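You operate a simulated robot arm through the tools that you are given. There is no shell and no other tool. Be economical: measure what you need, move in short steps, check, and stop when the job is done.

You are at the controls of a simulated two-armed robot. One attempt, no reset.

JOB
Slide out the bracket of the slim unit and stow the unit in the blue bench drawer.
Fine: hold the unit by its handle while the other hand draws the bracket fully out; shut the drawer.

It is judged by the outcome, as a careful person would: the job done as asked, and still so three seconds after it is handed in. It fails if anything else is knocked over, pushed out of place, dropped, spilled or broken.

ROBOT AND FRAMES
Two 7-joint arms with three-finger grippers on one trunk, on a base that drives. Base frame: it is fixed to the floor where the robot stands at the start and does not move with it; the origin is under the middle of the robot, x ahead of it, y to its left, z up. Units: m, degrees, N and s.
The left shoulder is at the start at [0.05, 0.154, 0.979], the right one opposite. With the tool pointing down near the work surface each hand reaches from about 0.1 to 0.6 m from the robot's upright axis, wherever it stands, measured 20 degrees to its own side. Places, roughly: blue bench drawer [0.5, 0.2, 0.7]; inside of the blue bench drawer [0.6, 0.2, 0.6]; sliding bracket [0.5, 0.2, 1]. Payload 2.69 kg a hand.
Tool frame (each hand has its own): the origin (TCP) lies between the finger pads and is the grasp point; the fingertips stand 0.029 m ahead of it; z points along the fingers, y is the line along which they close. Largest opening 0.12 m; the body of the gripper starts 0.078 m behind the TCP.
Orientation is that of the tool frame in the base frame, as [roll, pitch, yaw] about the fixed x, y, z axes, in that order (R = Rz(yaw) Ry(pitch) Rx(roll)). With the fingers straight down and closing along the base's y, the tool's x points along the base's -x, its y along +y and its z along -z.

CONTROLS
- The arms move only by the tool step_arm. It takes "left_series", "right_series" or both (then of equal length, played together; a hand with none holds still); each is a list of rows, each a list of 7 numbers: the shift along the base's x, y, z in units of 50 mm (1.0 is 50 mm), then the turn, a rotation vector about the base's x, y, z in units of 8 degrees (1.0 is 8 degrees), then the closure, from 0 (fully open) to 1 (shut). In form: [[x, y, z, wx, wy, wz, hand], ...]. A call has 1 to 12 rows; each row shifts and turns the commanded pose from where the row before left it. A call with a number of a shift or a turn outside -1 to 1 is refused whole. Rows are played at 5 a second. More than 0.05 m and 8.6 degrees between two rows, or a gripper value outside its range, and nothing of the call is played. A pose out of reach is approached as far as the arm can. The call stops where the force on the tool passes 40 N (or 10 N more than at its start, if that is more) or the arm is blocked; 0.2 s more then pass. Each finger halts on what it meets, pressing with about 33 N; the grip force reading is that of the motor and also rises with nothing between the fingers. The clock runs only during rows and for 0.2 s after the last one: add rows that do not move to give the fingers time. It gives the time, the measured TCP pose, the force on the tool (base axes), the opening and the grip force at its end, in the units of the frame above (readings bear some noise), with the torque about the TCP (base axes, N m) and any sound that the robot's microphone picked up.
- Cameras (640 x 400 px; columns grow to the right, rows downward): "scene" is now at [0.1552, 0.046, 1.1592]; the picture's right is [0.42, -0.91, 0.00], its down [-0.32, -0.15, -0.94] and it looks along [0.85, 0.39, -0.35] (base axes); focal length 214 px, centre (320, 200). "left" rides on the left gripper at [0.063, 0, -0.104] in its tool frame; the picture's right is [-0.01, 1.00, 0.00], its down [-0.83, 0.00, -0.56] and it looks along [-0.56, 0.00, 0.83] (tool axes); focal length 275 px, centre (320, 200). "right" rides on the right gripper at [0.063, 0, -0.104] in its tool frame; the picture's right is [0.01, 1.00, 0.00], its down [-0.83, 0.00, -0.56] and it looks along [-0.56, 0.00, 0.83] (tool axes); focal length 275 px, centre (320, 200). There is no depth. A picture from a camera that has moved, and an enlarged one, comes with that camera's place and axes in the base frame and with its lens. The place of the scene camera against the robot may be out by one fixed shift of up to 0.018 m in any direction.
- grab_frame(camera): a new picture of that camera. The clock stands still meanwhile.
- lift_body(by): slides the trunk up (or, below 0, down) by that many m; the arms and the scene camera ride with it, the base frame stays. It gives what a move gives, with no picture.
- drive_base(legs): drives the robot by 1 to 6 legs, each [ahead, left, turn to the left] in m, m and degrees, along the robot's own axes; the way and the turn of a leg run together, so that a leg with both is an arc; at most 1.5 m and 180 degrees a leg. The arms and the cameras ride along, it lands a little off, and it stops where it bumps. It gives what a move gives.
- head_to(pan, tilt): turns the head with the scene camera to pan (to the left, within 80 degrees either way) and tilt (down, from -29 to 69), counted from straight ahead of the robot. It gives what a move gives.
- inspect(camera, box): a new picture of the part [left, top, right, bottom] of that camera's present view, enlarged. The clock stands still meanwhile.
- close_job(): hands the job in; it is judged then, once.

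Go step by step. Nothing tells you exact positions but the pictures and the camera data: compare them with the known pose of the tool, close in by small moves and look again before you grip or let go. The budget is 120 turns and 92 pictures, counting those below and the enlarged ones. Unless the task says otherwise, let go and move clear before handing in.

The tools are called after "Call:" as a command line: name --argument value ..., lists and objects as JSON in quotes. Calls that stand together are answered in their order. step_arm: Moves the arms, as the interface text tells. Its arguments: {"type":"object","properties":{"left_series":{"type":"array","items":{"type":"array","items":{"type":"number"}}},"right_series":{"type":"array","items":{"type":"array","items":{"type":"number"}}}},"required":[]} The other tools are called the same way: lift_body (by) slides the trunk up or down; drive_base (legs) drives the base; head_to (pan, tilt) turns the head that bears the scene camera; grab_frame (camera) takes a picture; inspect (camera, box) takes an enlarged picture of a part of a camera's view; close_job () hands the job in.

At the start:

```text
t: 0.0
left_eef_pos: [0.3389, 0.4485, 1.1003]
left_tcp_rot: [179.9, 0.0, 180.0]
left_wrist_force: [0.1, -0.5, 0.1]
left_ft_torque: [-0.01, 0.03, 0.0]
left_opening: 0.1201
left_grasp_force: 0.1
right_eef_pos: [0.2818, 0.0248, 1.0995]
right_tcp_rot: [-179.9, -0.3, 179.6]
right_wrist_force: [30.6, -3.3, -7.7]
right_ft_torque: [0.51, 2.97, 0.65]
right_opening: 0.1203
right_grasp_force: 0.0
trunk travel left (down, up): [-0.35, 0.088]
robot x, y, heading: [-0.0005, 0.0005, 0.1]
head pan, tilt: [20.4, 33.4]
```

scene: 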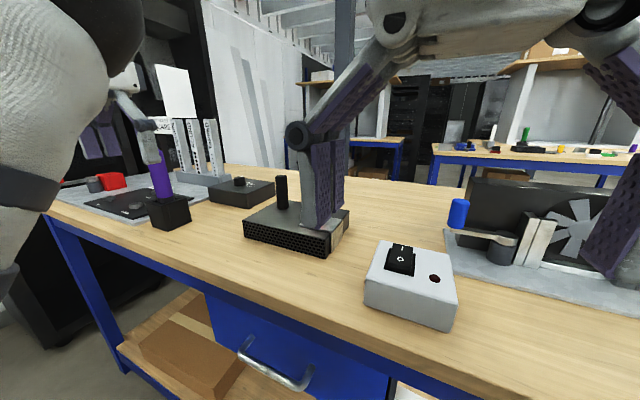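
right: 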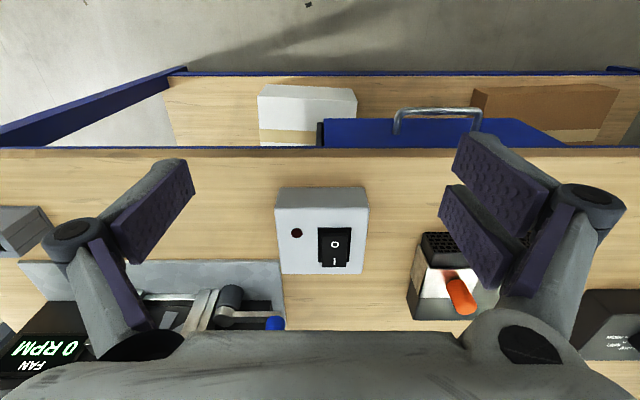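
left: 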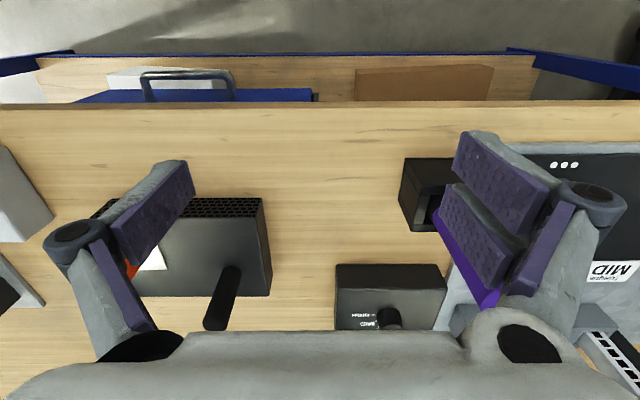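

I see a slim dark unit with a post handle on the bench, with a bracket (light, with orange tab?) at its right end, and the blue drawer under the bench. I'll look closer first.

Call:
inspect --camera "scene" --box '[200, 150, 400, 275]'

Call:
inspect --camera "left" --box '[60, 60, 340, 340]'

Call:
inspect --camera "right" --box '[360, 200, 560, 340]'

```text
3.20 times, centred on (300, 212) of scene
camera zoom: at [0.1552, 0.046, 1.1592], right [0.42, -0.91, 0.0], down [-0.32, -0.15, -0.94], along [0.85, 0.39, -0.35], focal length 686 px, centre (384, 160)
```

zoom: 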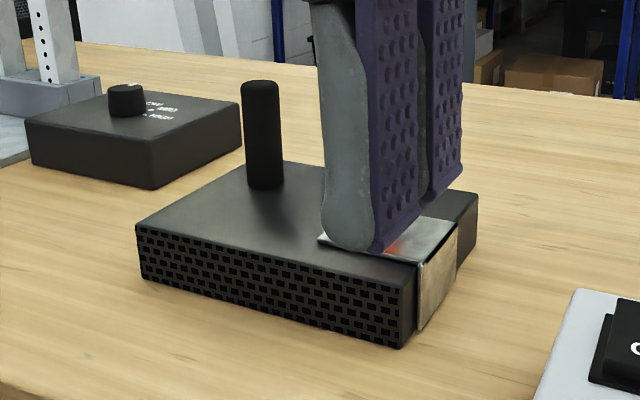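

```text
1.43 times, centred on (200, 200) of left
camera zoom: at [0.2759, 0.4478, 1.204], right [0.01, 1.0, 0.0], down [0.83, 0.0, 0.56], along [0.56, 0.0, -0.83], focal length 393 px, centre (491, 200)
```

zoom: 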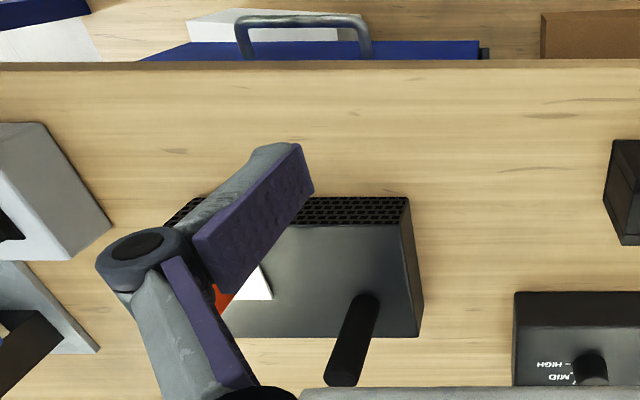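

```text
2.86 times, centred on (460, 270) of right
camera zoom: at [0.2195, 0.0239, 1.2039], right [0.0, 1.0, 0.0], down [0.83, 0.0, 0.55], along [0.55, 0.0, -0.83], focal length 786 px, centre (-80, 0)
```

zoom: 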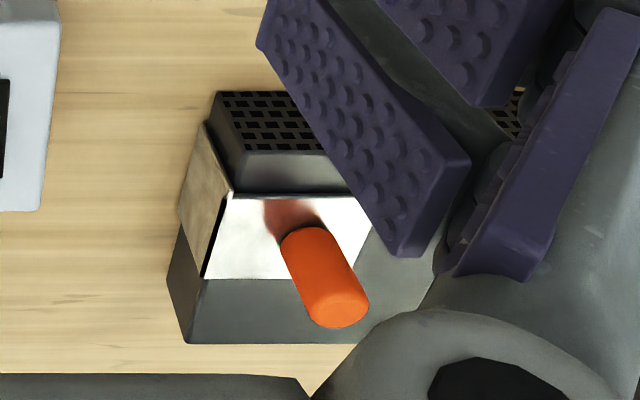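

The unit is at about x 0.47–0.61, y 0.17–0.38, with its top at z≈0.953. The black handle post is near (0.559, 0.332), top ≈1.03, and the orange bracket peg is near (0.52, 0.206). I'll turn the left hand so it closes along x and bring it above the black post.

Call:
step_arm --left_series '[[0.367, -0.194, 0.1, 0, 0, -0.9375, 0], [0.367, -0.194, 0.1, 0, 0, -0.9375, 0], [0.367, -0.194, 0, 0, 0, -0.9375, 0], [0.367, -0.194, 0, 0, 0, -0.9375, 0], [0.367, -0.194, 0, 0, 0, -0.9375, 0], [0.367, -0.194, 0, 0, 0, -0.9375, 0], [0.367, -0.194, 0, 0, 0, -0.9375, 0], [0.367, -0.194, 0, 0, 0, -0.9375, 0], [0.367, -0.194, 0, 0, 0, -0.9375, 0], [0.367, -0.194, 0, 0, 0, -0.9375, 0], [0.367, -0.194, 0, 0, 0, -0.9375, 0], [0.367, -0.194, 0, 0, 0, -0.9375, 0]]'

Call:
grab_frame --camera "left"

Call:
grab_frame --camera "scene"

```text
t: 2.6
left_eef_pos: [0.4877, 0.3454, 1.0911]
left_tcp_rot: [179.5, 0.0, 105.4]
left_wrist_force: [0.5, -0.2, 1.0]
left_ft_torque: [-0.02, -0.02, 0.0]
left_opening: 0.1201
left_grasp_force: 0.0
left hand out of reach, approached as far as the arm can: row 7, 8, 9, 10, 11, 12
right_eef_pos: [0.2828, 0.0237, 1.0995]
right_tcp_rot: [179.9, -0.5, 179.4]
right_wrist_force: [0.3, 0.2, 0.6]
right_ft_torque: [-0.02, 0.0, 0.01]
right_opening: 0.12
right_grasp_force: 0.0
trunk travel left (down, up): [-0.35, 0.088]
robot x, y, heading: [0.0007, 0.0002, -0.1]
head pan, tilt: [20.4, 33.4]
```

```text
85 pictures are left
camera left: at [0.4693, 0.4059, 1.1956], right [0.97, 0.26, 0.01], down [0.21, -0.8, 0.56], along [0.15, -0.53, -0.83], focal length 275 px, centre (320, 200)
```

left: 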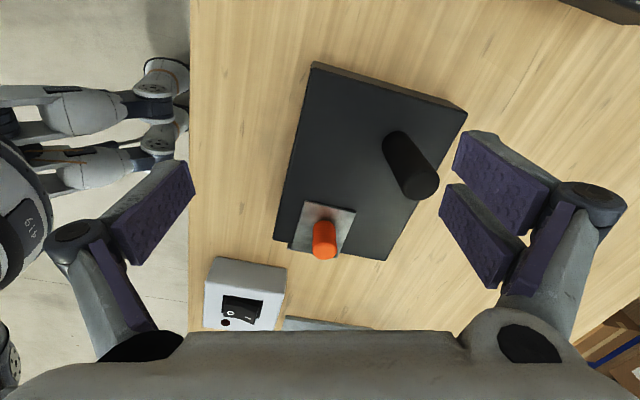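

```text
84 pictures are left
camera scene: at [0.1558, 0.0442, 1.1582], right [0.4, -0.92, 0.0], down [-0.33, -0.14, -0.93], along [0.85, 0.37, -0.36], focal length 214 px, centre (320, 200)
```

scene: 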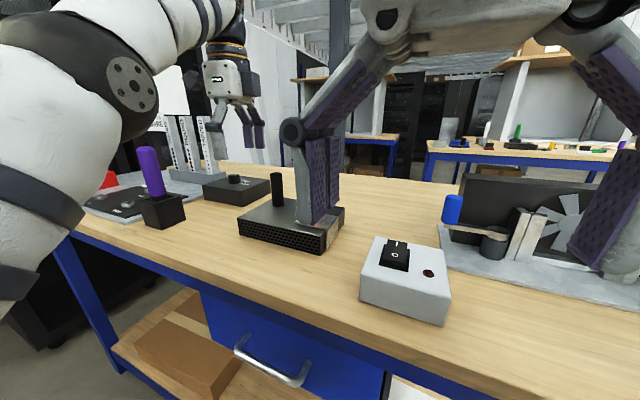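

The black post is confirmed at about (0.566, 0.333). The left arm falls short, so I'll drive a little closer to the bench.

Call:
drive_base --legs '[[0.1, 0, 0]]'

```text
t: 3.8
left_eef_pos: [0.586, 0.3441, 1.0913]
left_tcp_rot: [179.5, 0.0, 105.5]
left_wrist_force: [0.0, 0.0, -0.1]
left_ft_torque: [0.02, 0.06, 0.03]
left_opening: 0.1201
left_grasp_force: 0.0
right_eef_pos: [0.3844, 0.0228, 1.0978]
right_tcp_rot: [-179.9, -0.5, 179.5]
right_wrist_force: [0.5, -0.6, -0.6]
right_ft_torque: [-0.01, 0.02, -0.01]
right_opening: 0.1199
right_grasp_force: 0.0
trunk travel left (down, up): [-0.35, 0.088]
robot x, y, heading: [0.0995, 0.0008, -0.2]
head pan, tilt: [20.4, 33.4]
```

Call:
step_arm --left_series '[[-0.1, -0.055, 0, 0, 0, -0.484, 0], [-0.1, -0.055, 0, 0, 0, -0.484, 0], [-0.1, -0.055, 0, 0, 0, -0.484, 0], [-0.1, -0.055, 0, 0, 0, -0.484, 0.3], [0, 0, 0, 0, 0, 0, 0.5], [0, 0, 0, 0, 0, 0, 0.5]]' --right_series '[[0.45, 0.5, 0, 0, 0, 0, 0.2], [0.45, 0.5, 0, 0, 0, 0, 0.4], [0.45, 0.5, 0, 0, 0, 0, 0.5], [0.45, 0.5, 0, 0, 0, 0, 0.5], [0.45, 0.5, 0, 0, 0, 0, 0.5], [0.45, 0.5, 0, 0, 0, 0, 0.5]]'

Call:
grab_frame --camera "left"

Call:
grab_frame --camera "right"

Call:
grab_frame --camera "scene"

```text
t: 5.2
left_eef_pos: [0.5659, 0.3329, 1.0925]
left_tcp_rot: [179.4, 0.0, 89.9]
left_wrist_force: [-0.5, -0.3, 0.7]
left_ft_torque: [0.03, 0.02, 0.02]
left_opening: 0.0601
left_grasp_force: 0.1
right_eef_pos: [0.4627, 0.11, 1.08]
right_tcp_rot: [179.9, -0.3, 179.4]
right_wrist_force: [1.2, -0.2, -0.6]
right_ft_torque: [0.03, 0.0, -0.01]
right_opening: 0.0598
right_grasp_force: 0.1
right hand out of reach, approached as far as the arm can: row 4, 5, 6
trunk travel left (down, up): [-0.35, 0.088]
robot x, y, heading: [0.1001, 0.0044, 0.2]
head pan, tilt: [20.4, 33.4]
```

```text
83 pictures are left
camera left: at [0.5652, 0.396, 1.196], right [1.0, -0.01, 0.01], down [-0.01, -0.83, 0.56], along [0.0, -0.56, -0.83], focal length 275 px, centre (320, 200)
```

left: 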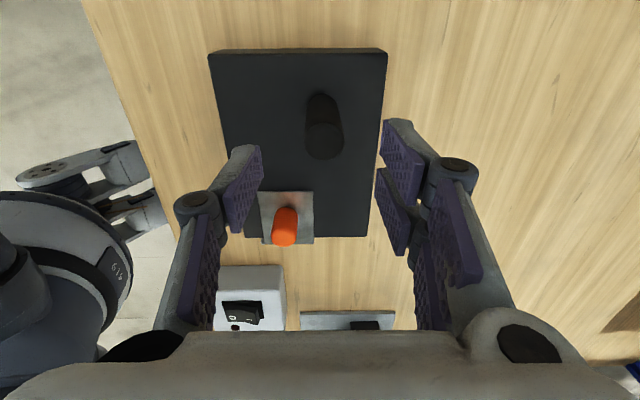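

```text
82 pictures are left
camera right: at [0.4006, 0.1098, 1.1844], right [0.0, 1.0, 0.0], down [0.83, 0.0, 0.55], along [0.55, 0.0, -0.83], focal length 275 px, centre (320, 200)
```

right: 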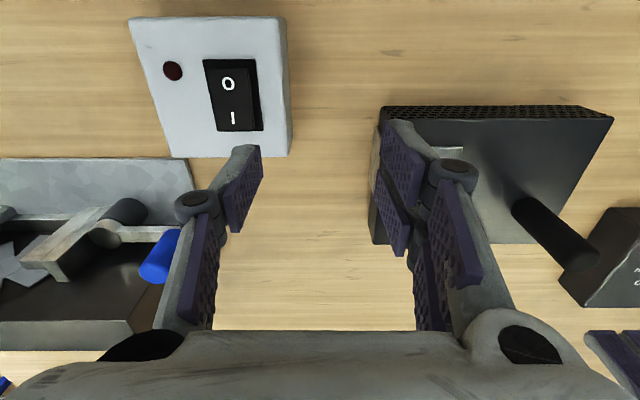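

```text
81 pictures are left
camera scene: at [0.2498, 0.0447, 1.1385], right [0.43, -0.9, 0.0], down [-0.5, -0.24, -0.83], along [0.75, 0.35, -0.55], focal length 214 px, centre (320, 200)
```

scene: 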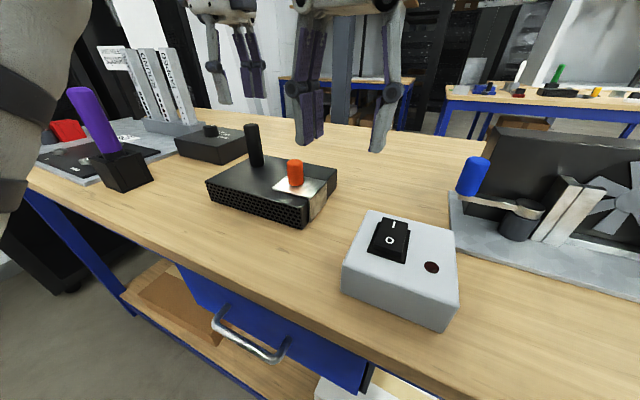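

Both posts are confirmed, but the right hand is short of the peg. I'll raise the trunk, which gives more reach for tools held downward, and then try again.

Call:
lift_body --by 0.085

Call:
step_arm --right_series '[[0.3, 0.4, -0.2, 0, 0, 0, 0.5], [0.3, 0.4, -0.2, 0, 0, 0, 0.5], [0.3, 0.4, -0.2, 0, 0, 0, 0.5], [0.3, 0.4, -0.2, 0, 0, 0, 0.5]]'

```text
t: 6.4
left_eef_pos: [0.5426, 0.3347, 1.2132]
left_tcp_rot: [174.6, 0.0, 90.0]
left_wrist_force: [0.4, 0.2, -0.7]
left_ft_torque: [-0.01, 0.06, 0.04]
left_opening: 0.0599
left_grasp_force: 0.0
right_eef_pos: [0.3963, 0.103, 1.2467]
right_tcp_rot: [178.6, 13.0, 178.7]
right_wrist_force: [1.7, 1.2, 0.5]
right_ft_torque: [-0.01, 0.05, 0.02]
right_opening: 0.0601
right_grasp_force: 0.1
trunk travel left (down, up): [-0.435, 0.003]
robot x, y, heading: [0.1002, -0.0018, -0.2]
head pan, tilt: [20.4, 33.4]
```

```text
t: 7.4
left_eef_pos: [0.5378, 0.3335, 1.217]
left_tcp_rot: [174.1, 0.1, 90.0]
left_wrist_force: [0.6, 0.3, -0.2]
left_ft_torque: [0.02, 0.02, 0.0]
left_opening: 0.0599
left_grasp_force: 0.1
right_eef_pos: [0.4225, 0.1367, 1.1852]
right_tcp_rot: [179.8, 14.3, 179.6]
right_wrist_force: [0.4, 0.1, 0.0]
right_ft_torque: [0.0, 0.04, -0.01]
right_opening: 0.0603
right_grasp_force: 0.1
right hand out of reach, approached as far as the arm can: row 1, 2, 3, 4
trunk travel left (down, up): [-0.435, 0.003]
robot x, y, heading: [0.1008, 0.0008, -0.1]
head pan, tilt: [20.4, 33.4]
```

The lift tilted the hands somewhat, so I'll check the view before continuing.

Call:
grab_frame --camera "scene"

Call:
grab_frame --camera "right"

```text
80 pictures are left
camera scene: at [0.1806, 0.0417, 1.2391], right [0.38, -0.92, 0.0], down [-0.49, -0.21, -0.85], along [0.78, 0.33, -0.53], focal length 214 px, centre (320, 200)
```

scene: 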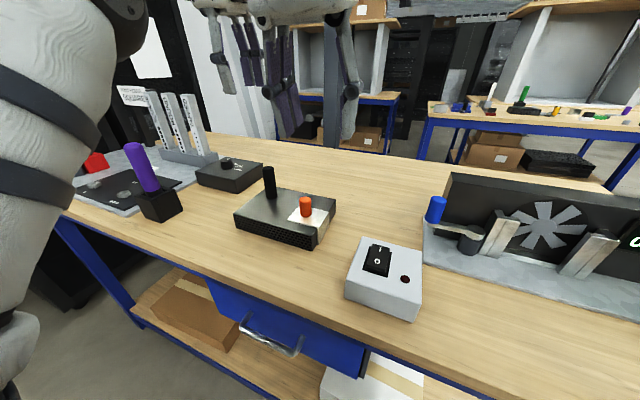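

```text
79 pictures are left
camera right: at [0.3359, 0.1369, 1.2709], right [0.0, 1.0, 0.0], down [0.67, 0.0, 0.74], along [0.74, 0.0, -0.67], focal length 275 px, centre (320, 200)
```

right: 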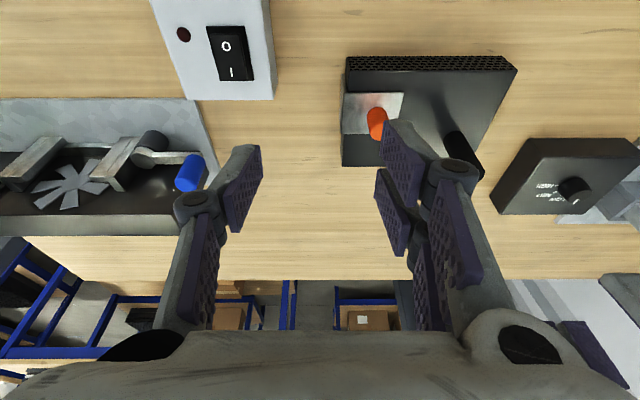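

Raising the trunk moved the shoulders backwards, which doesn't help. I'll move the base left and slightly ahead, then lower the trunk back.

Call:
step_arm --right_series '[[-0.5, -0.5, 0.5, 0, 0, 0, 0.5], [0, 0, 0.3, 0, 0, 0, 0.5]]'

Call:
drive_base --legs '[[0.04, 0.1, 0]]'

Call:
lift_body --by -0.085

Call:
grab_frame --camera "scene"

```text
t: 8.0
left_eef_pos: [0.5409, 0.3344, 1.2126]
left_tcp_rot: [174.6, 0.0, 90.0]
left_wrist_force: [0.3, 0.1, -0.6]
left_ft_torque: [-0.02, -0.03, -0.01]
left_opening: 0.0602
left_grasp_force: 0.0
right_eef_pos: [0.4035, 0.1076, 1.2242]
right_tcp_rot: [179.1, 13.1, 178.9]
right_wrist_force: [-0.1, -0.1, -0.4]
right_ft_torque: [-0.04, 0.0, 0.03]
right_opening: 0.0601
right_grasp_force: 0.0
trunk travel left (down, up): [-0.435, 0.003]
robot x, y, heading: [0.0985, 0.0022, 0.2]
head pan, tilt: [20.4, 33.4]
```

```text
t: 9.4
left_eef_pos: [0.5813, 0.4351, 1.2146]
left_tcp_rot: [174.3, 0.0, 89.9]
left_wrist_force: [0.5, -0.6, 0.0]
left_ft_torque: [0.01, 0.0, -0.04]
left_opening: 0.0599
left_grasp_force: 0.2
right_eef_pos: [0.4405, 0.2094, 1.2251]
right_tcp_rot: [179.4, 13.4, 179.0]
right_wrist_force: [-0.4, 0.2, 0.6]
right_ft_torque: [-0.02, -0.01, 0.01]
right_opening: 0.0599
right_grasp_force: 0.1
trunk travel left (down, up): [-0.435, 0.003]
robot x, y, heading: [0.1393, 0.1012, -0.1]
head pan, tilt: [20.4, 33.4]
```

```text
t: 10.6
left_eef_pos: [0.5791, 0.4334, 1.1311]
left_tcp_rot: [174.2, 0.0, 89.8]
left_wrist_force: [-0.7, -0.9, -0.1]
left_ft_torque: [0.02, 0.0, -0.01]
left_opening: 0.06
left_grasp_force: 0.1
right_eef_pos: [0.4473, 0.2075, 1.1347]
right_tcp_rot: [178.9, 12.2, 178.8]
right_wrist_force: [1.1, -0.8, 0.8]
right_ft_torque: [0.08, 0.05, 0.0]
right_opening: 0.06
right_grasp_force: 0.0
trunk travel left (down, up): [-0.35, 0.088]
robot x, y, heading: [0.1379, 0.1047, -0.2]
head pan, tilt: [20.4, 33.4]
```

```text
78 pictures are left
camera scene: at [0.2975, 0.1386, 1.1734], right [0.33, -0.94, 0.0], down [-0.2, -0.07, -0.98], along [0.92, 0.32, -0.21], focal length 214 px, centre (320, 200)
```

scene: 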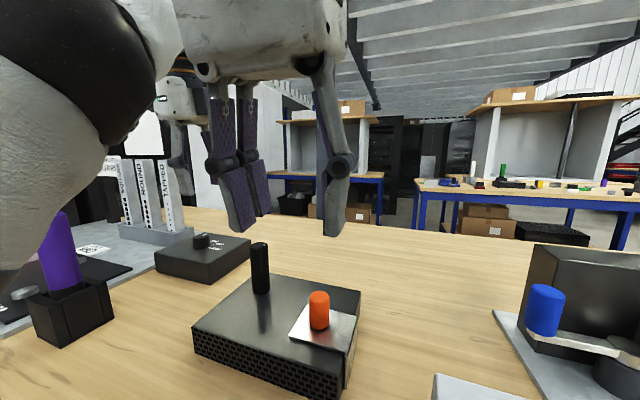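

Call:
step_arm --left_series '[[-0.065, -0.5, 0, 0, 0.18, 0, 0.5], [-0.065, -0.5, 0, 0, 0.18, 0, 0.5], [-0.065, -0.5, -0.1, 0, 0.18, 0, 0.5], [-0.065, -0.5, -0.2, 0, 0.18, 0, 0.5], [0, 0, -0.2, 0, 0, 0, 0.5]]' --right_series '[[0.38, 0, -0.2, 0, 0.38, 0, 0.5], [0.38, 0, -0.2, 0, 0.38, 0, 0.5], [0.38, 0, -0.2, 0, 0.38, 0, 0.5], [0.38, 0, -0.2, 0, 0.38, 0, 0.5], [0, 0, 0, 0, 0, 0, 0.5]]'

Call:
grab_frame --camera "left"

Call:
grab_frame --camera "right"

```text
t: 11.3
left_eef_pos: [0.575, 0.3855, 1.1224]
left_tcp_rot: [177.5, 0.2, 90.4]
left_wrist_force: [0.7, -0.4, 0.2]
left_ft_torque: [0.0, 0.04, -0.04]
left_opening: 0.06
left_grasp_force: 0.1
left hand out of reach, approached as far as the arm can: row 2, 3
right_eef_pos: [0.4869, 0.203, 1.1145]
right_tcp_rot: [179.2, 5.4, 179.5]
right_wrist_force: [-0.8, -0.4, 0.5]
right_ft_torque: [0.03, -0.01, -0.02]
right_opening: 0.06
right_grasp_force: 0.2
trunk travel left (down, up): [-0.35, 0.088]
robot x, y, heading: [0.1375, 0.0995, -0.1]
head pan, tilt: [20.4, 33.4]
stopped in row 3 (right hand): the force on the tool passed its limit at 94 N (the readings are from after the stop); the commanded pose is now the measured one
```

```text
77 pictures are left
camera left: at [0.5707, 0.4486, 1.2271], right [1.0, 0.0, 0.04], down [-0.02, -0.83, 0.56], along [0.04, -0.56, -0.83], focal length 275 px, centre (320, 200)
```

left: 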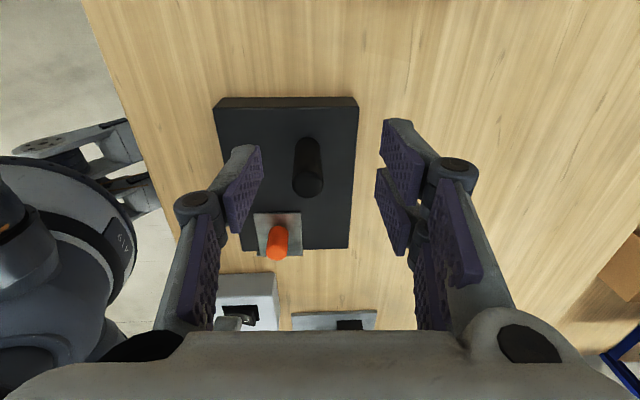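

```text
76 pictures are left
camera right: at [0.4145, 0.2022, 1.2134], right [0.0, 1.0, 0.01], down [0.78, -0.01, 0.63], along [0.63, 0.01, -0.78], focal length 275 px, centre (320, 200)
```

right: 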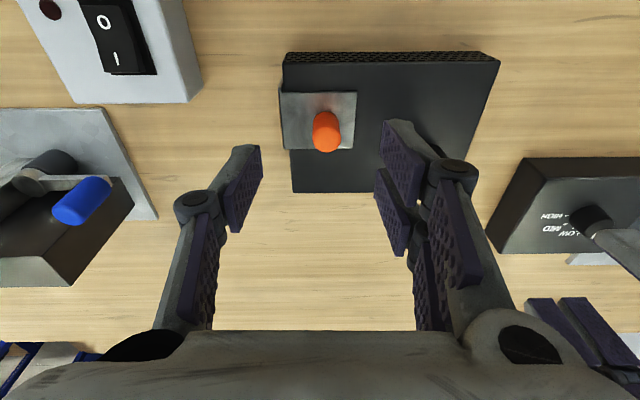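

Call:
head_to --pan 20 --tilt 10

Call:
grab_frame --camera "scene"

```text
t: 12.2
left_eef_pos: [0.574, 0.3847, 1.123]
left_tcp_rot: [177.5, 0.3, 90.3]
left_wrist_force: [0.1, -0.9, -1.4]
left_ft_torque: [0.01, 0.01, -0.01]
left_opening: 0.0601
left_grasp_force: 0.0
right_eef_pos: [0.4844, 0.2039, 1.1173]
right_tcp_rot: [179.3, 5.8, 179.9]
right_wrist_force: [-4.1, -6.6, 7.9]
right_ft_torque: [0.75, 0.36, 0.63]
right_opening: 0.0604
right_grasp_force: 0.0
trunk travel left (down, up): [-0.35, 0.088]
robot x, y, heading: [0.1387, 0.105, 0.0]
head pan, tilt: [20.0, 10.0]
```

```text
75 pictures are left
camera scene: at [0.2972, 0.1394, 1.1765], right [0.34, -0.94, 0.0], down [-0.16, -0.06, -0.98], along [0.93, 0.34, -0.17], focal length 214 px, centre (320, 200)
```

scene: 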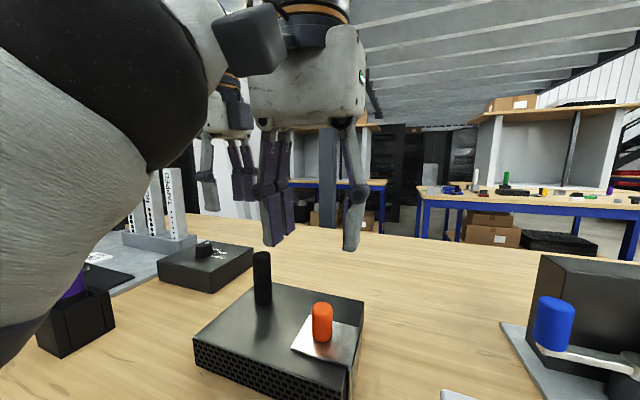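

I think the right wrist presses against the head when that arm crosses the middle, since the head tilt was being pushed. I'll pull the right hand clear to the right and look at the left arm's elbow before I reposition the base.

Call:
step_arm --right_series '[[0.3, -0.6, 0, 0, 0.2, 0, 0.5], [0, -0.8, 0, 0, 0.2, 0, 0.5], [0, -0.8, 0, 0, 0.2, 0, 0.5], [0, -0.4, 0, 0, 0.1, 0, 0.5]]'

Call:
head_to --pan 60 --tilt 30

Call:
grab_frame --camera "scene"

```text
t: 13.2
left_eef_pos: [0.575, 0.385, 1.1237]
left_tcp_rot: [177.5, 0.2, 90.4]
left_wrist_force: [0.4, 1.2, 0.0]
left_ft_torque: [-0.01, 0.03, 0.01]
left_opening: 0.0601
left_grasp_force: 0.0
right_eef_pos: [0.5026, 0.0746, 1.1173]
right_tcp_rot: [179.3, 0.1, 179.7]
right_wrist_force: [0.9, 0.4, -0.6]
right_ft_torque: [0.02, 0.01, 0.03]
right_opening: 0.0602
right_grasp_force: 0.0
trunk travel left (down, up): [-0.35, 0.088]
robot x, y, heading: [0.1402, 0.1006, -0.1]
head pan, tilt: [20.0, 10.0]
```

```text
t: 14.2
left_eef_pos: [0.5751, 0.3851, 1.1231]
left_tcp_rot: [177.4, 0.3, 90.3]
left_wrist_force: [-0.2, -0.2, -0.5]
left_ft_torque: [0.03, -0.04, 0.0]
left_opening: 0.0601
left_grasp_force: 0.1
right_eef_pos: [0.5015, 0.0738, 1.1167]
right_tcp_rot: [179.3, 0.1, 179.7]
right_wrist_force: [0.5, -0.9, 0.0]
right_ft_torque: [-0.01, 0.0, 0.04]
right_opening: 0.06
right_grasp_force: 0.1
trunk travel left (down, up): [-0.35, 0.088]
robot x, y, heading: [0.138, 0.1013, -0.1]
head pan, tilt: [60.0, 30.0]
```

```text
74 pictures are left
camera scene: at [0.2552, 0.1859, 1.1442], right [0.86, -0.5, 0.0], down [-0.25, -0.43, -0.87], along [0.43, 0.75, -0.5], focal length 214 px, centre (320, 200)
```

scene: 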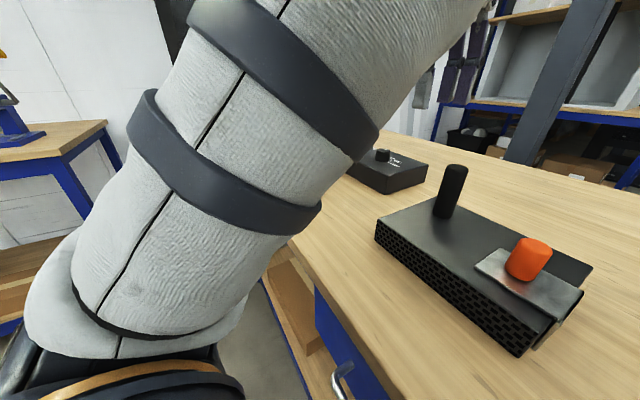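

The left upper arm rises to a high elbow, so moving the base left is safe if the hand is raised first. I'll raise both hands, then put the base between the two posts.

Call:
step_arm --left_series '[[0, 0, 0.4, 0, 0.1, 0, 0.5], [0, 0, 0.4, 0, 0.1, 0, 0.5], [0, 0, 0.4, 0, 0.1, 0, 0.5]]' --right_series '[[0, 0, 0.1, 0, 0, 0, 0.5], [0, 0, 0.1, 0, 0, 0, 0.5], [0, 0, 0.1, 0, 0, 0, 0.5]]'

Call:
drive_base --legs '[[-0.04, 0.14, 0]]'

Call:
head_to --pan 0 --tilt 35

Call:
grab_frame --camera "scene"

```text
t: 15.0
left_eef_pos: [0.5807, 0.3857, 1.12]
left_tcp_rot: [179.3, 0.2, 90.4]
left_wrist_force: [0.3, 0.3, -0.1]
left_ft_torque: [0.01, -0.02, 0.01]
left_opening: 0.0599
left_grasp_force: 0.0
left hand out of reach, approached as far as the arm can: row 1, 2, 3
right_eef_pos: [0.5008, 0.0742, 1.1308]
right_tcp_rot: [179.2, 0.3, 179.7]
right_wrist_force: [-0.1, 0.5, -0.5]
right_ft_torque: [-0.02, -0.01, 0.01]
right_opening: 0.0601
right_grasp_force: 0.1
trunk travel left (down, up): [-0.35, 0.088]
robot x, y, heading: [0.1393, 0.1007, 0.1]
head pan, tilt: [60.0, 30.0]
```

```text
t: 16.7
left_eef_pos: [0.5409, 0.5249, 1.1197]
left_tcp_rot: [179.4, 0.2, 90.2]
left_wrist_force: [0.0, 0.2, 0.4]
left_ft_torque: [-0.03, 0.01, -0.02]
left_opening: 0.0602
left_grasp_force: 0.1
right_eef_pos: [0.4598, 0.2128, 1.1296]
right_tcp_rot: [179.3, 0.1, 179.5]
right_wrist_force: [-0.6, 0.4, 0.4]
right_ft_torque: [-0.03, -0.02, 0.01]
right_opening: 0.0601
right_grasp_force: 0.1
trunk travel left (down, up): [-0.35, 0.088]
robot x, y, heading: [0.0981, 0.2417, -0.2]
head pan, tilt: [60.0, 30.0]
```

```text
t: 18.0
left_eef_pos: [0.5412, 0.5258, 1.1194]
left_tcp_rot: [179.3, 0.2, 90.2]
left_wrist_force: [0.4, -0.4, 0.0]
left_ft_torque: [0.01, -0.04, -0.01]
left_opening: 0.0599
left_grasp_force: 0.1
right_eef_pos: [0.4606, 0.2134, 1.1296]
right_tcp_rot: [179.2, 0.2, 179.6]
right_wrist_force: [-0.4, -0.3, 0.1]
right_ft_torque: [-0.03, 0.0, -0.02]
right_opening: 0.0599
right_grasp_force: 0.0
trunk travel left (down, up): [-0.35, 0.088]
robot x, y, heading: [0.098, 0.24, -0.1]
head pan, tilt: [0.0, 35.0]
```

```text
73 pictures are left
camera scene: at [0.2576, 0.2468, 1.1364], right [0.0, -1.0, 0.0], down [-0.57, 0.0, -0.82], along [0.82, 0.0, -0.57], focal length 214 px, centre (320, 200)
```

scene: 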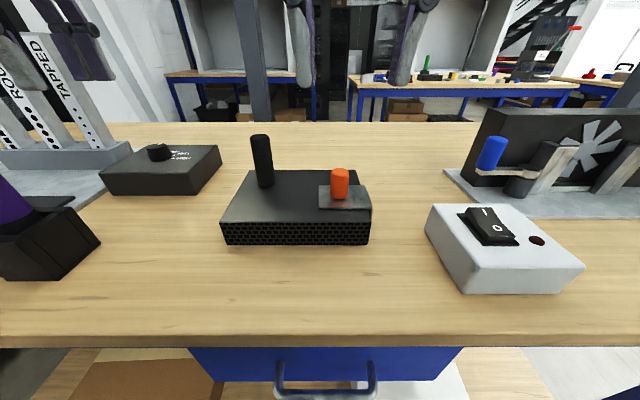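

Call:
step_arm --left_series '[[0.06, -0.5, 0, 0, 0, 0, 0.5], [0.06, -0.6, 0, 0, 0, 0, 0.5], [0.06, -0.6, 0, 0, 0, 0, 0.5], [0.06, -0.6, 0, 0, 0, 0, 0.5], [0.06, -0.6, -0.1, 0, 0, 0, 0.5], [0.06, -0.6, -0.2, 0, 0, 0, 0.5], [0.06, -0.36, -0.3, 0, 0, 0, 0.5]]'

Call:
step_arm --right_series '[[0.4, 0, -0.1, 0, 0, 0, 0.5], [0.4, -0.05, -0.2, 0, 0, 0, 0.5], [0.4, -0.05, -0.2, 0, 0, 0, 0.5]]'

Call:
grab_frame --camera "left"

Call:
grab_frame --camera "right"

Call:
grab_frame --camera "scene"

```text
t: 19.6
left_eef_pos: [0.5755, 0.3333, 1.0818]
left_tcp_rot: [179.4, 0.2, 90.3]
left_wrist_force: [-1.3, -0.2, 0.3]
left_ft_torque: [0.0, -0.01, 0.03]
left_opening: 0.06
left_grasp_force: 0.0
left hand out of reach, approached as far as the arm can: row 2, 3, 5, 7
right_eef_pos: [0.4612, 0.2103, 1.1291]
right_tcp_rot: [179.1, 0.2, 179.5]
right_wrist_force: [0.2, -0.2, -0.6]
right_ft_torque: [0.0, 0.02, -0.01]
right_opening: 0.0599
right_grasp_force: 0.1
trunk travel left (down, up): [-0.35, 0.088]
robot x, y, heading: [0.0997, 0.2386, -0.2]
head pan, tilt: [0.0, 35.0]
```

```text
t: 20.4
left_eef_pos: [0.575, 0.333, 1.0819]
left_tcp_rot: [179.4, 0.1, 90.3]
left_wrist_force: [0.3, -0.3, -0.6]
left_ft_torque: [0.03, -0.02, 0.01]
left_opening: 0.06
left_grasp_force: 0.1
right_eef_pos: [0.5197, 0.2093, 1.1058]
right_tcp_rot: [179.1, 0.3, 179.6]
right_wrist_force: [0.2, -0.7, -0.7]
right_ft_torque: [-0.02, 0.01, -0.03]
right_opening: 0.0602
right_grasp_force: 0.1
trunk travel left (down, up): [-0.35, 0.088]
robot x, y, heading: [0.1028, 0.2395, 0.2]
head pan, tilt: [0.0, 35.0]
```

```text
72 pictures are left
camera left: at [0.5745, 0.3959, 1.1852], right [1.0, 0.0, 0.01], down [-0.01, -0.83, 0.56], along [0.01, -0.56, -0.83], focal length 275 px, centre (320, 200)
```

left: 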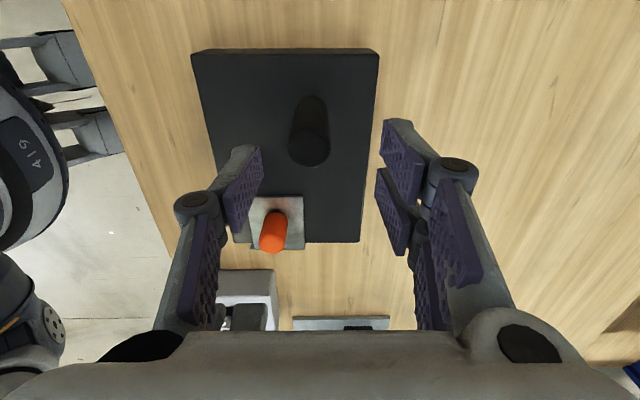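

```text
71 pictures are left
camera right: at [0.4565, 0.2074, 1.2102], right [0.0, 1.0, 0.02], down [0.83, -0.01, 0.56], along [0.56, 0.01, -0.83], focal length 275 px, centre (320, 200)
```

right: 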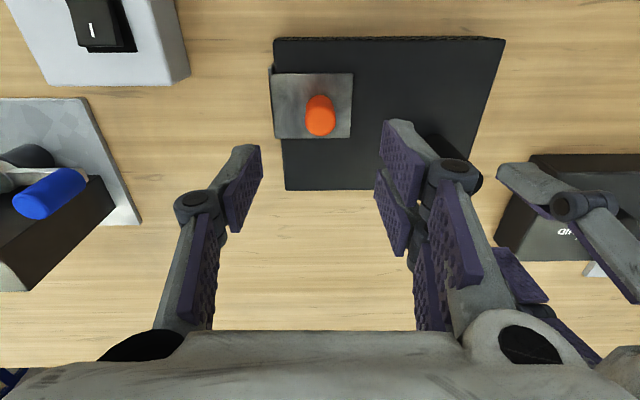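

```text
70 pictures are left
camera scene: at [0.2583, 0.2469, 1.1373], right [0.0, -1.0, 0.0], down [-0.56, 0.0, -0.83], along [0.83, 0.0, -0.57], focal length 214 px, centre (320, 200)
```

scene: 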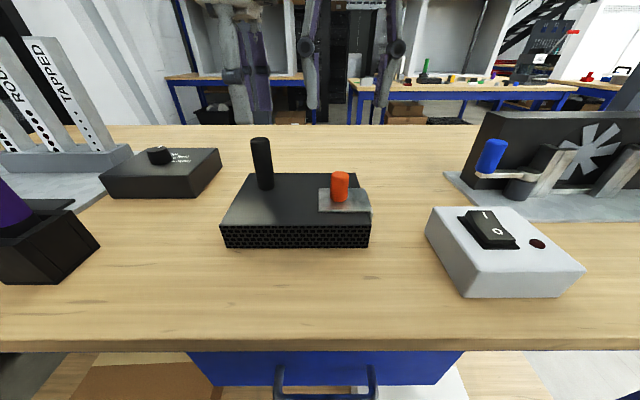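

Post at about (0.569, 0.331) and peg at about (0.527, 0.212). I'll lower the left hand around the post and close it.

Call:
step_arm --left_series '[[-0.06, -0.02, -0.3, 0, 0, 0, 0.5], [-0.06, -0.02, -0.4, 0, 0, 0, 0.5], [0, 0, -0.5, 0, 0, 0, 0.5], [0, 0, -0.5, 0, 0, 0, 0.5]]'

Call:
grab_frame --camera "left"

Call:
grab_frame --camera "scene"

```text
t: 21.4
left_eef_pos: [0.6005, 0.3305, 1.0069]
left_tcp_rot: [179.6, 0.0, 90.3]
left_wrist_force: [0.5, 0.9, 2.9]
left_ft_torque: [0.0, 0.07, 0.02]
left_opening: 0.0774
left_grasp_force: 1.1
left hand out of reach, approached as far as the arm can: row 1, 2, 3, 4
right_eef_pos: [0.5197, 0.208, 1.1055]
right_tcp_rot: [179.1, 0.1, 179.4]
right_wrist_force: [0.4, 0.4, -0.1]
right_ft_torque: [0.03, -0.02, 0.03]
right_opening: 0.0603
right_grasp_force: 0.1
trunk travel left (down, up): [-0.35, 0.088]
robot x, y, heading: [0.0985, 0.2399, -0.3]
head pan, tilt: [0.0, 35.0]
```

```text
69 pictures are left
camera left: at [0.5985, 0.3936, 1.1101], right [1.0, 0.0, 0.01], down [-0.01, -0.83, 0.56], along [0.01, -0.56, -0.83], focal length 275 px, centre (320, 200)
```

left: 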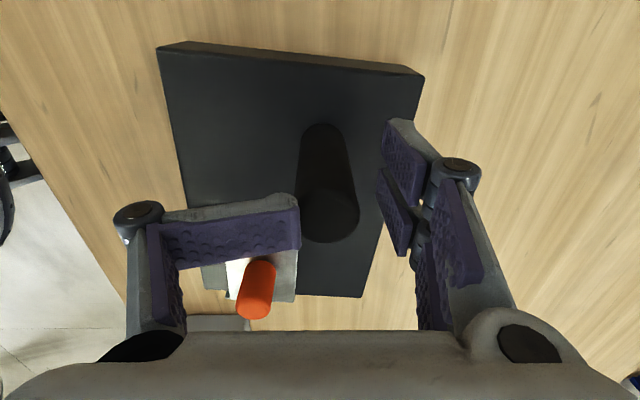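

```text
68 pictures are left
camera scene: at [0.2597, 0.2455, 1.1423], right [-0.02, -1.0, 0.0], down [-0.51, 0.01, -0.86], along [0.86, -0.01, -0.51], focal length 214 px, centre (320, 200)
```

scene: 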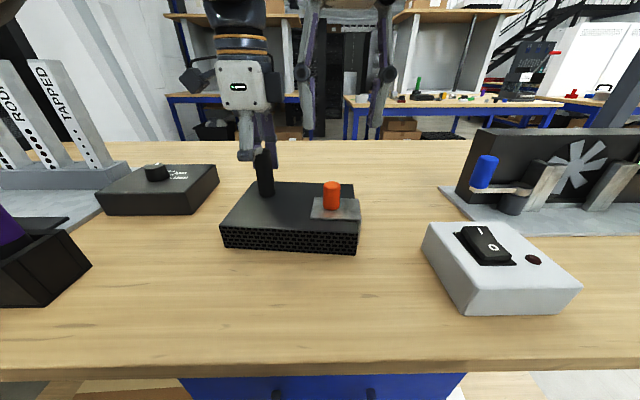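

The left arm drifted +x because that orientation hits a joint limit, and a finger nudged the post, so the unit turned a few degrees. I'll open, back out upward and turn the left hand to its natural yaw.

Call:
step_arm --left_series '[[0, 0, 0, 0, 0, 0, 0.0], [0, 0, 0.2, 0, 0, 0, 0], [0, 0, 0.5, 0, 0, 0, 0], [0, 0, 0.6, 0, 0, 0, 0], [0, 0, 0.6, 0, 0, 0.3, 0]]'

Call:
step_arm --left_series '[[0, 0.4, 0, 0, 0, 0.9, 0], [0, 0.4, 0, 0, 0, 0.9, 0], [0, 0.4, 0, 0, 0, 0.9, 0], [0, 0.4, 0, 0, 0, 0.9, 0], [0, 0, 0, 0, 0, 0.9, 0], [0, 0, 0, 0, 0, 0.9, 0.2], [0, 0, 0, 0, 0, 0.9, 0.4], [0, 0, 0, 0, 0, 0.9, 0.5], [0, 0, 0, 0, 0, 0.9, 0.5], [0, 0, 0, 0, 0, 0.9, 0.5], [0, 0, 0, 0, 0, 0.9, 0.5], [0, 0, 0, 0, 0, 0.9, 0.5]]'

Call:
grab_frame --camera "left"

Call:
grab_frame --camera "right"

Call:
grab_frame --camera "scene"

```text
t: 22.6
left_eef_pos: [0.598, 0.3297, 1.073]
left_tcp_rot: [179.3, 0.2, 90.2]
left_wrist_force: [-0.4, -1.1, 0.6]
left_ft_torque: [-0.03, -0.03, -0.01]
left_opening: 0.12
left_grasp_force: 0.1
left hand out of reach, approached as far as the arm can: row 5
right_eef_pos: [0.5192, 0.2086, 1.106]
right_tcp_rot: [179.1, 0.3, 179.5]
right_wrist_force: [0.3, 0.9, -0.3]
right_ft_torque: [0.0, -0.04, -0.01]
right_opening: 0.0602
right_grasp_force: 0.0
trunk travel left (down, up): [-0.35, 0.088]
robot x, y, heading: [0.0959, 0.2402, -0.3]
head pan, tilt: [0.0, 35.0]
```

```text
t: 25.2
left_eef_pos: [0.5988, 0.4089, 1.073]
left_tcp_rot: [179.3, 0.1, 179.2]
left_wrist_force: [0.0, -0.1, 0.1]
left_ft_torque: [0.0, 0.0, 0.01]
left_opening: 0.0602
left_grasp_force: 0.0
right_eef_pos: [0.5195, 0.2086, 1.1068]
right_tcp_rot: [179.1, 0.2, 179.5]
right_wrist_force: [0.1, -0.8, 0.2]
right_ft_torque: [-0.03, -0.02, 0.01]
right_opening: 0.0601
right_grasp_force: 0.0
trunk travel left (down, up): [-0.35, 0.088]
robot x, y, heading: [0.0983, 0.2409, -0.2]
head pan, tilt: [0.0, 35.0]
```

```text
67 pictures are left
camera left: at [0.5353, 0.4084, 1.1774], right [0.02, 1.0, 0.01], down [0.83, -0.02, 0.56], along [0.56, 0.0, -0.83], focal length 275 px, centre (320, 200)
```

left: 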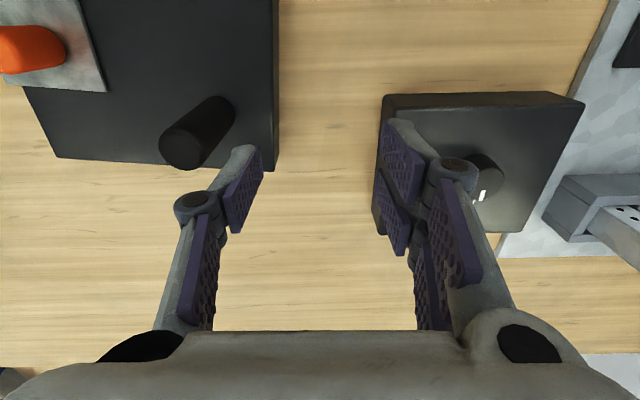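

```text
66 pictures are left
camera right: at [0.4559, 0.2073, 1.2105], right [0.0, 1.0, 0.01], down [0.83, -0.01, 0.56], along [0.56, 0.01, -0.83], focal length 275 px, centre (320, 200)
```

right: 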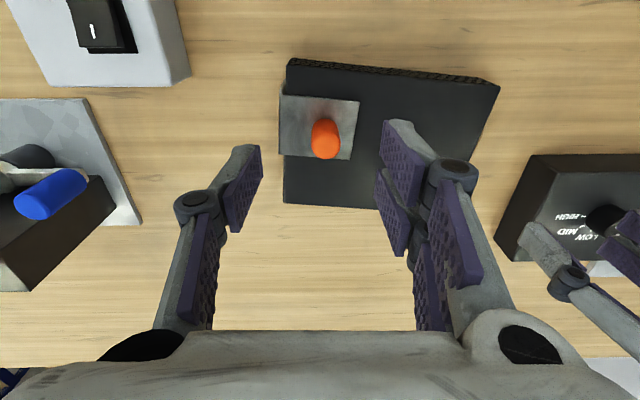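

```text
65 pictures are left
camera scene: at [0.2576, 0.2467, 1.1364], right [0.0, -1.0, 0.0], down [-0.57, 0.0, -0.82], along [0.82, 0.0, -0.57], focal length 214 px, centre (320, 200)
```

scene: 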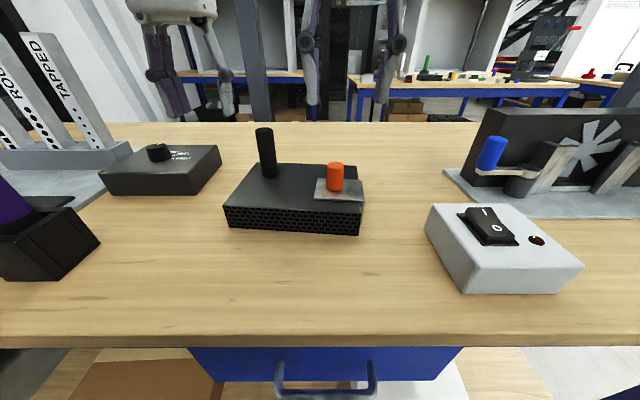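

The unit turned about 6° and slid 2 cm, which does no harm. Post is now ≈ (0.598, 0.328) and peg ≈ (0.544, 0.215). I'll put the left hand over the post at its natural yaw.

Call:
step_arm --left_series '[[0, -0.4, 0.4, 0, 0, 0, 0.5], [0, -0.4, 0, 0, 0, 0, 0.5], [0, -0.4, 0, 0, 0, 0, 0.5], [0, -0.4, 0, 0, 0, 0, 0.5], [0, 0, 0, 0, 0, 0, 0.5]]'

Call:
grab_frame --camera "left"

```text
t: 26.4
left_eef_pos: [0.5892, 0.3335, 1.0849]
left_tcp_rot: [179.3, 0.3, 179.1]
left_wrist_force: [0.1, -0.7, 0.4]
left_ft_torque: [0.01, -0.01, -0.02]
left_opening: 0.0602
left_grasp_force: 0.1
left hand out of reach, approached as far as the arm can: row 2, 3, 4
right_eef_pos: [0.519, 0.2095, 1.1062]
right_tcp_rot: [179.0, 0.2, 179.4]
right_wrist_force: [-0.2, -0.3, -1.3]
right_ft_torque: [0.0, -0.01, 0.0]
right_opening: 0.0598
right_grasp_force: 0.0
trunk travel left (down, up): [-0.35, 0.088]
robot x, y, heading: [0.1027, 0.2423, -0.3]
head pan, tilt: [0.0, 35.0]
```

```text
64 pictures are left
camera left: at [0.5257, 0.3329, 1.189], right [0.02, 1.0, 0.01], down [0.83, -0.02, 0.56], along [0.56, 0.0, -0.83], focal length 275 px, centre (320, 200)
```

left: 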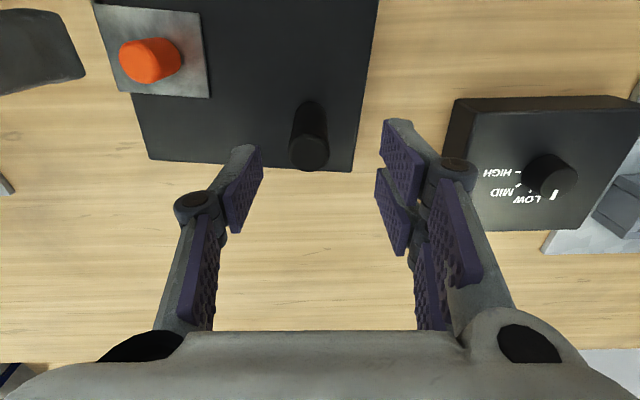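

Call:
drive_base --legs '[[0.05, 0, 0]]'

Call:
step_arm --left_series '[[-0.4, -0.1, 0, 0, 0, 0, 0.5], [-0.4, -0.1, 0, 0, 0, 0, 0.5], [0, 0, 0, 0, 0, 0, 0.5]]' --right_series '[[-0.25, 0.05, 0, 0, 0, 0, 0.5], [-0.25, 0.05, 0, 0, 0, 0, 0.5], [0, 0, 0, 0, 0, 0, 0.5]]'

Call:
grab_frame --camera "left"

Call:
grab_frame --camera "right"

```text
t: 27.4
left_eef_pos: [0.6403, 0.3336, 1.0852]
left_tcp_rot: [179.3, 0.1, 178.9]
left_wrist_force: [-0.2, 0.1, 0.3]
left_ft_torque: [-0.02, 0.04, 0.01]
left_opening: 0.0602
left_grasp_force: 0.0
right_eef_pos: [0.5701, 0.208, 1.1069]
right_tcp_rot: [179.1, 0.1, 179.4]
right_wrist_force: [0.6, -0.4, -0.7]
right_ft_torque: [0.0, 0.03, -0.03]
right_opening: 0.0599
right_grasp_force: 0.2
trunk travel left (down, up): [-0.35, 0.088]
robot x, y, heading: [0.1489, 0.2382, -0.1]
head pan, tilt: [0.0, 35.0]
```

```text
t: 28.2
left_eef_pos: [0.5994, 0.3221, 1.0849]
left_tcp_rot: [179.4, 0.2, 179.1]
left_wrist_force: [-0.2, 0.2, -0.3]
left_ft_torque: [-0.03, -0.02, 0.02]
left_opening: 0.0601
left_grasp_force: 0.2
left hand out of reach, approached as far as the arm can: row 1
right_eef_pos: [0.544, 0.2148, 1.105]
right_tcp_rot: [179.2, 0.3, 179.6]
right_wrist_force: [0.3, 0.7, 0.1]
right_ft_torque: [-0.01, 0.0, -0.03]
right_opening: 0.0603
right_grasp_force: 0.1
trunk travel left (down, up): [-0.35, 0.088]
robot x, y, heading: [0.151, 0.2397, -0.1]
head pan, tilt: [0.0, 35.0]
```

```text
63 pictures are left
camera left: at [0.536, 0.3224, 1.1887], right [0.02, 1.0, 0.01], down [0.83, -0.02, 0.56], along [0.56, 0.0, -0.83], focal length 275 px, centre (320, 200)
```

left: 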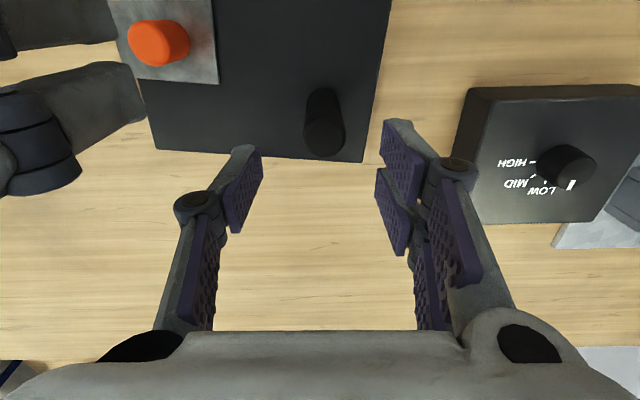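

```text
62 pictures are left
camera right: at [0.4814, 0.2127, 1.2096], right [0.0, 1.0, 0.01], down [0.83, -0.01, 0.56], along [0.56, 0.01, -0.83], focal length 275 px, centre (320, 200)
```

right: 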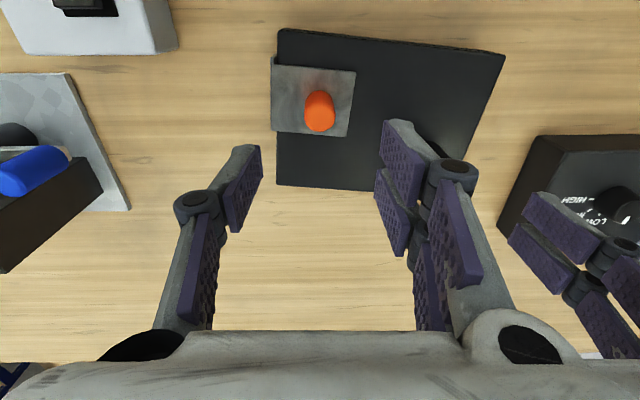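

Call:
step_arm --left_series '[[-0.08, 0.08, -0.3, 0, 0, 0, 0.5], [0, 0, -0.5, 0, 0, 0, 0.5], [0, 0, -0.5, 0, 0, 0, 0.5], [0, 0, -0.5, 0, 0, 0, 0.5]]'

Call:
grab_frame --camera "left"

Call:
grab_frame --camera "scene"

```text
t: 29.2
left_eef_pos: [0.5953, 0.3266, 0.9956]
left_tcp_rot: [179.4, 0.3, 179.0]
left_wrist_force: [-1.3, 0.3, -0.4]
left_ft_torque: [0.01, -0.02, -0.01]
left_opening: 0.06
left_grasp_force: 0.0
right_eef_pos: [0.5451, 0.2144, 1.1061]
right_tcp_rot: [179.0, 0.2, 179.5]
right_wrist_force: [-0.2, -0.6, 0.8]
right_ft_torque: [-0.03, 0.02, -0.01]
right_opening: 0.0598
right_grasp_force: 0.1
trunk travel left (down, up): [-0.35, 0.088]
robot x, y, heading: [0.1501, 0.2364, -0.1]
head pan, tilt: [0.0, 35.0]
```

```text
61 pictures are left
camera left: at [0.5327, 0.3261, 1.0987], right [0.02, 1.0, 0.01], down [0.83, -0.02, 0.56], along [0.56, 0.0, -0.83], focal length 275 px, centre (320, 200)
```

left: 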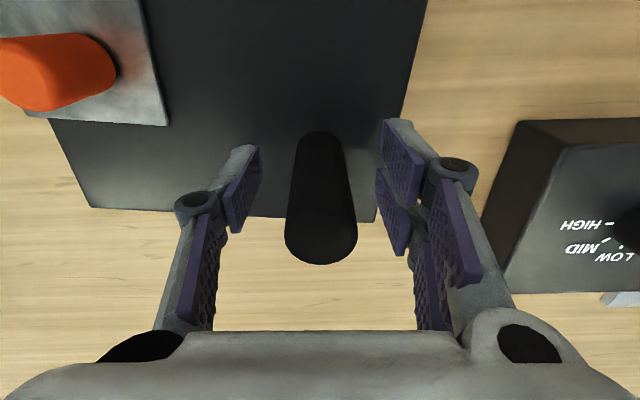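

```text
60 pictures are left
camera scene: at [0.3079, 0.2465, 1.1364], right [0.0, -1.0, 0.0], down [-0.57, 0.0, -0.82], along [0.82, 0.0, -0.57], focal length 214 px, centre (320, 200)
```

scene: 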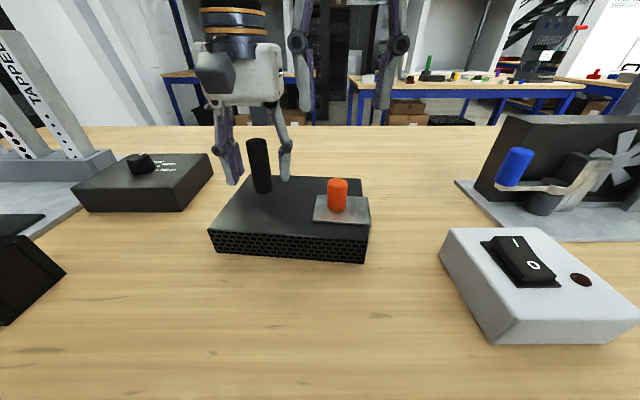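

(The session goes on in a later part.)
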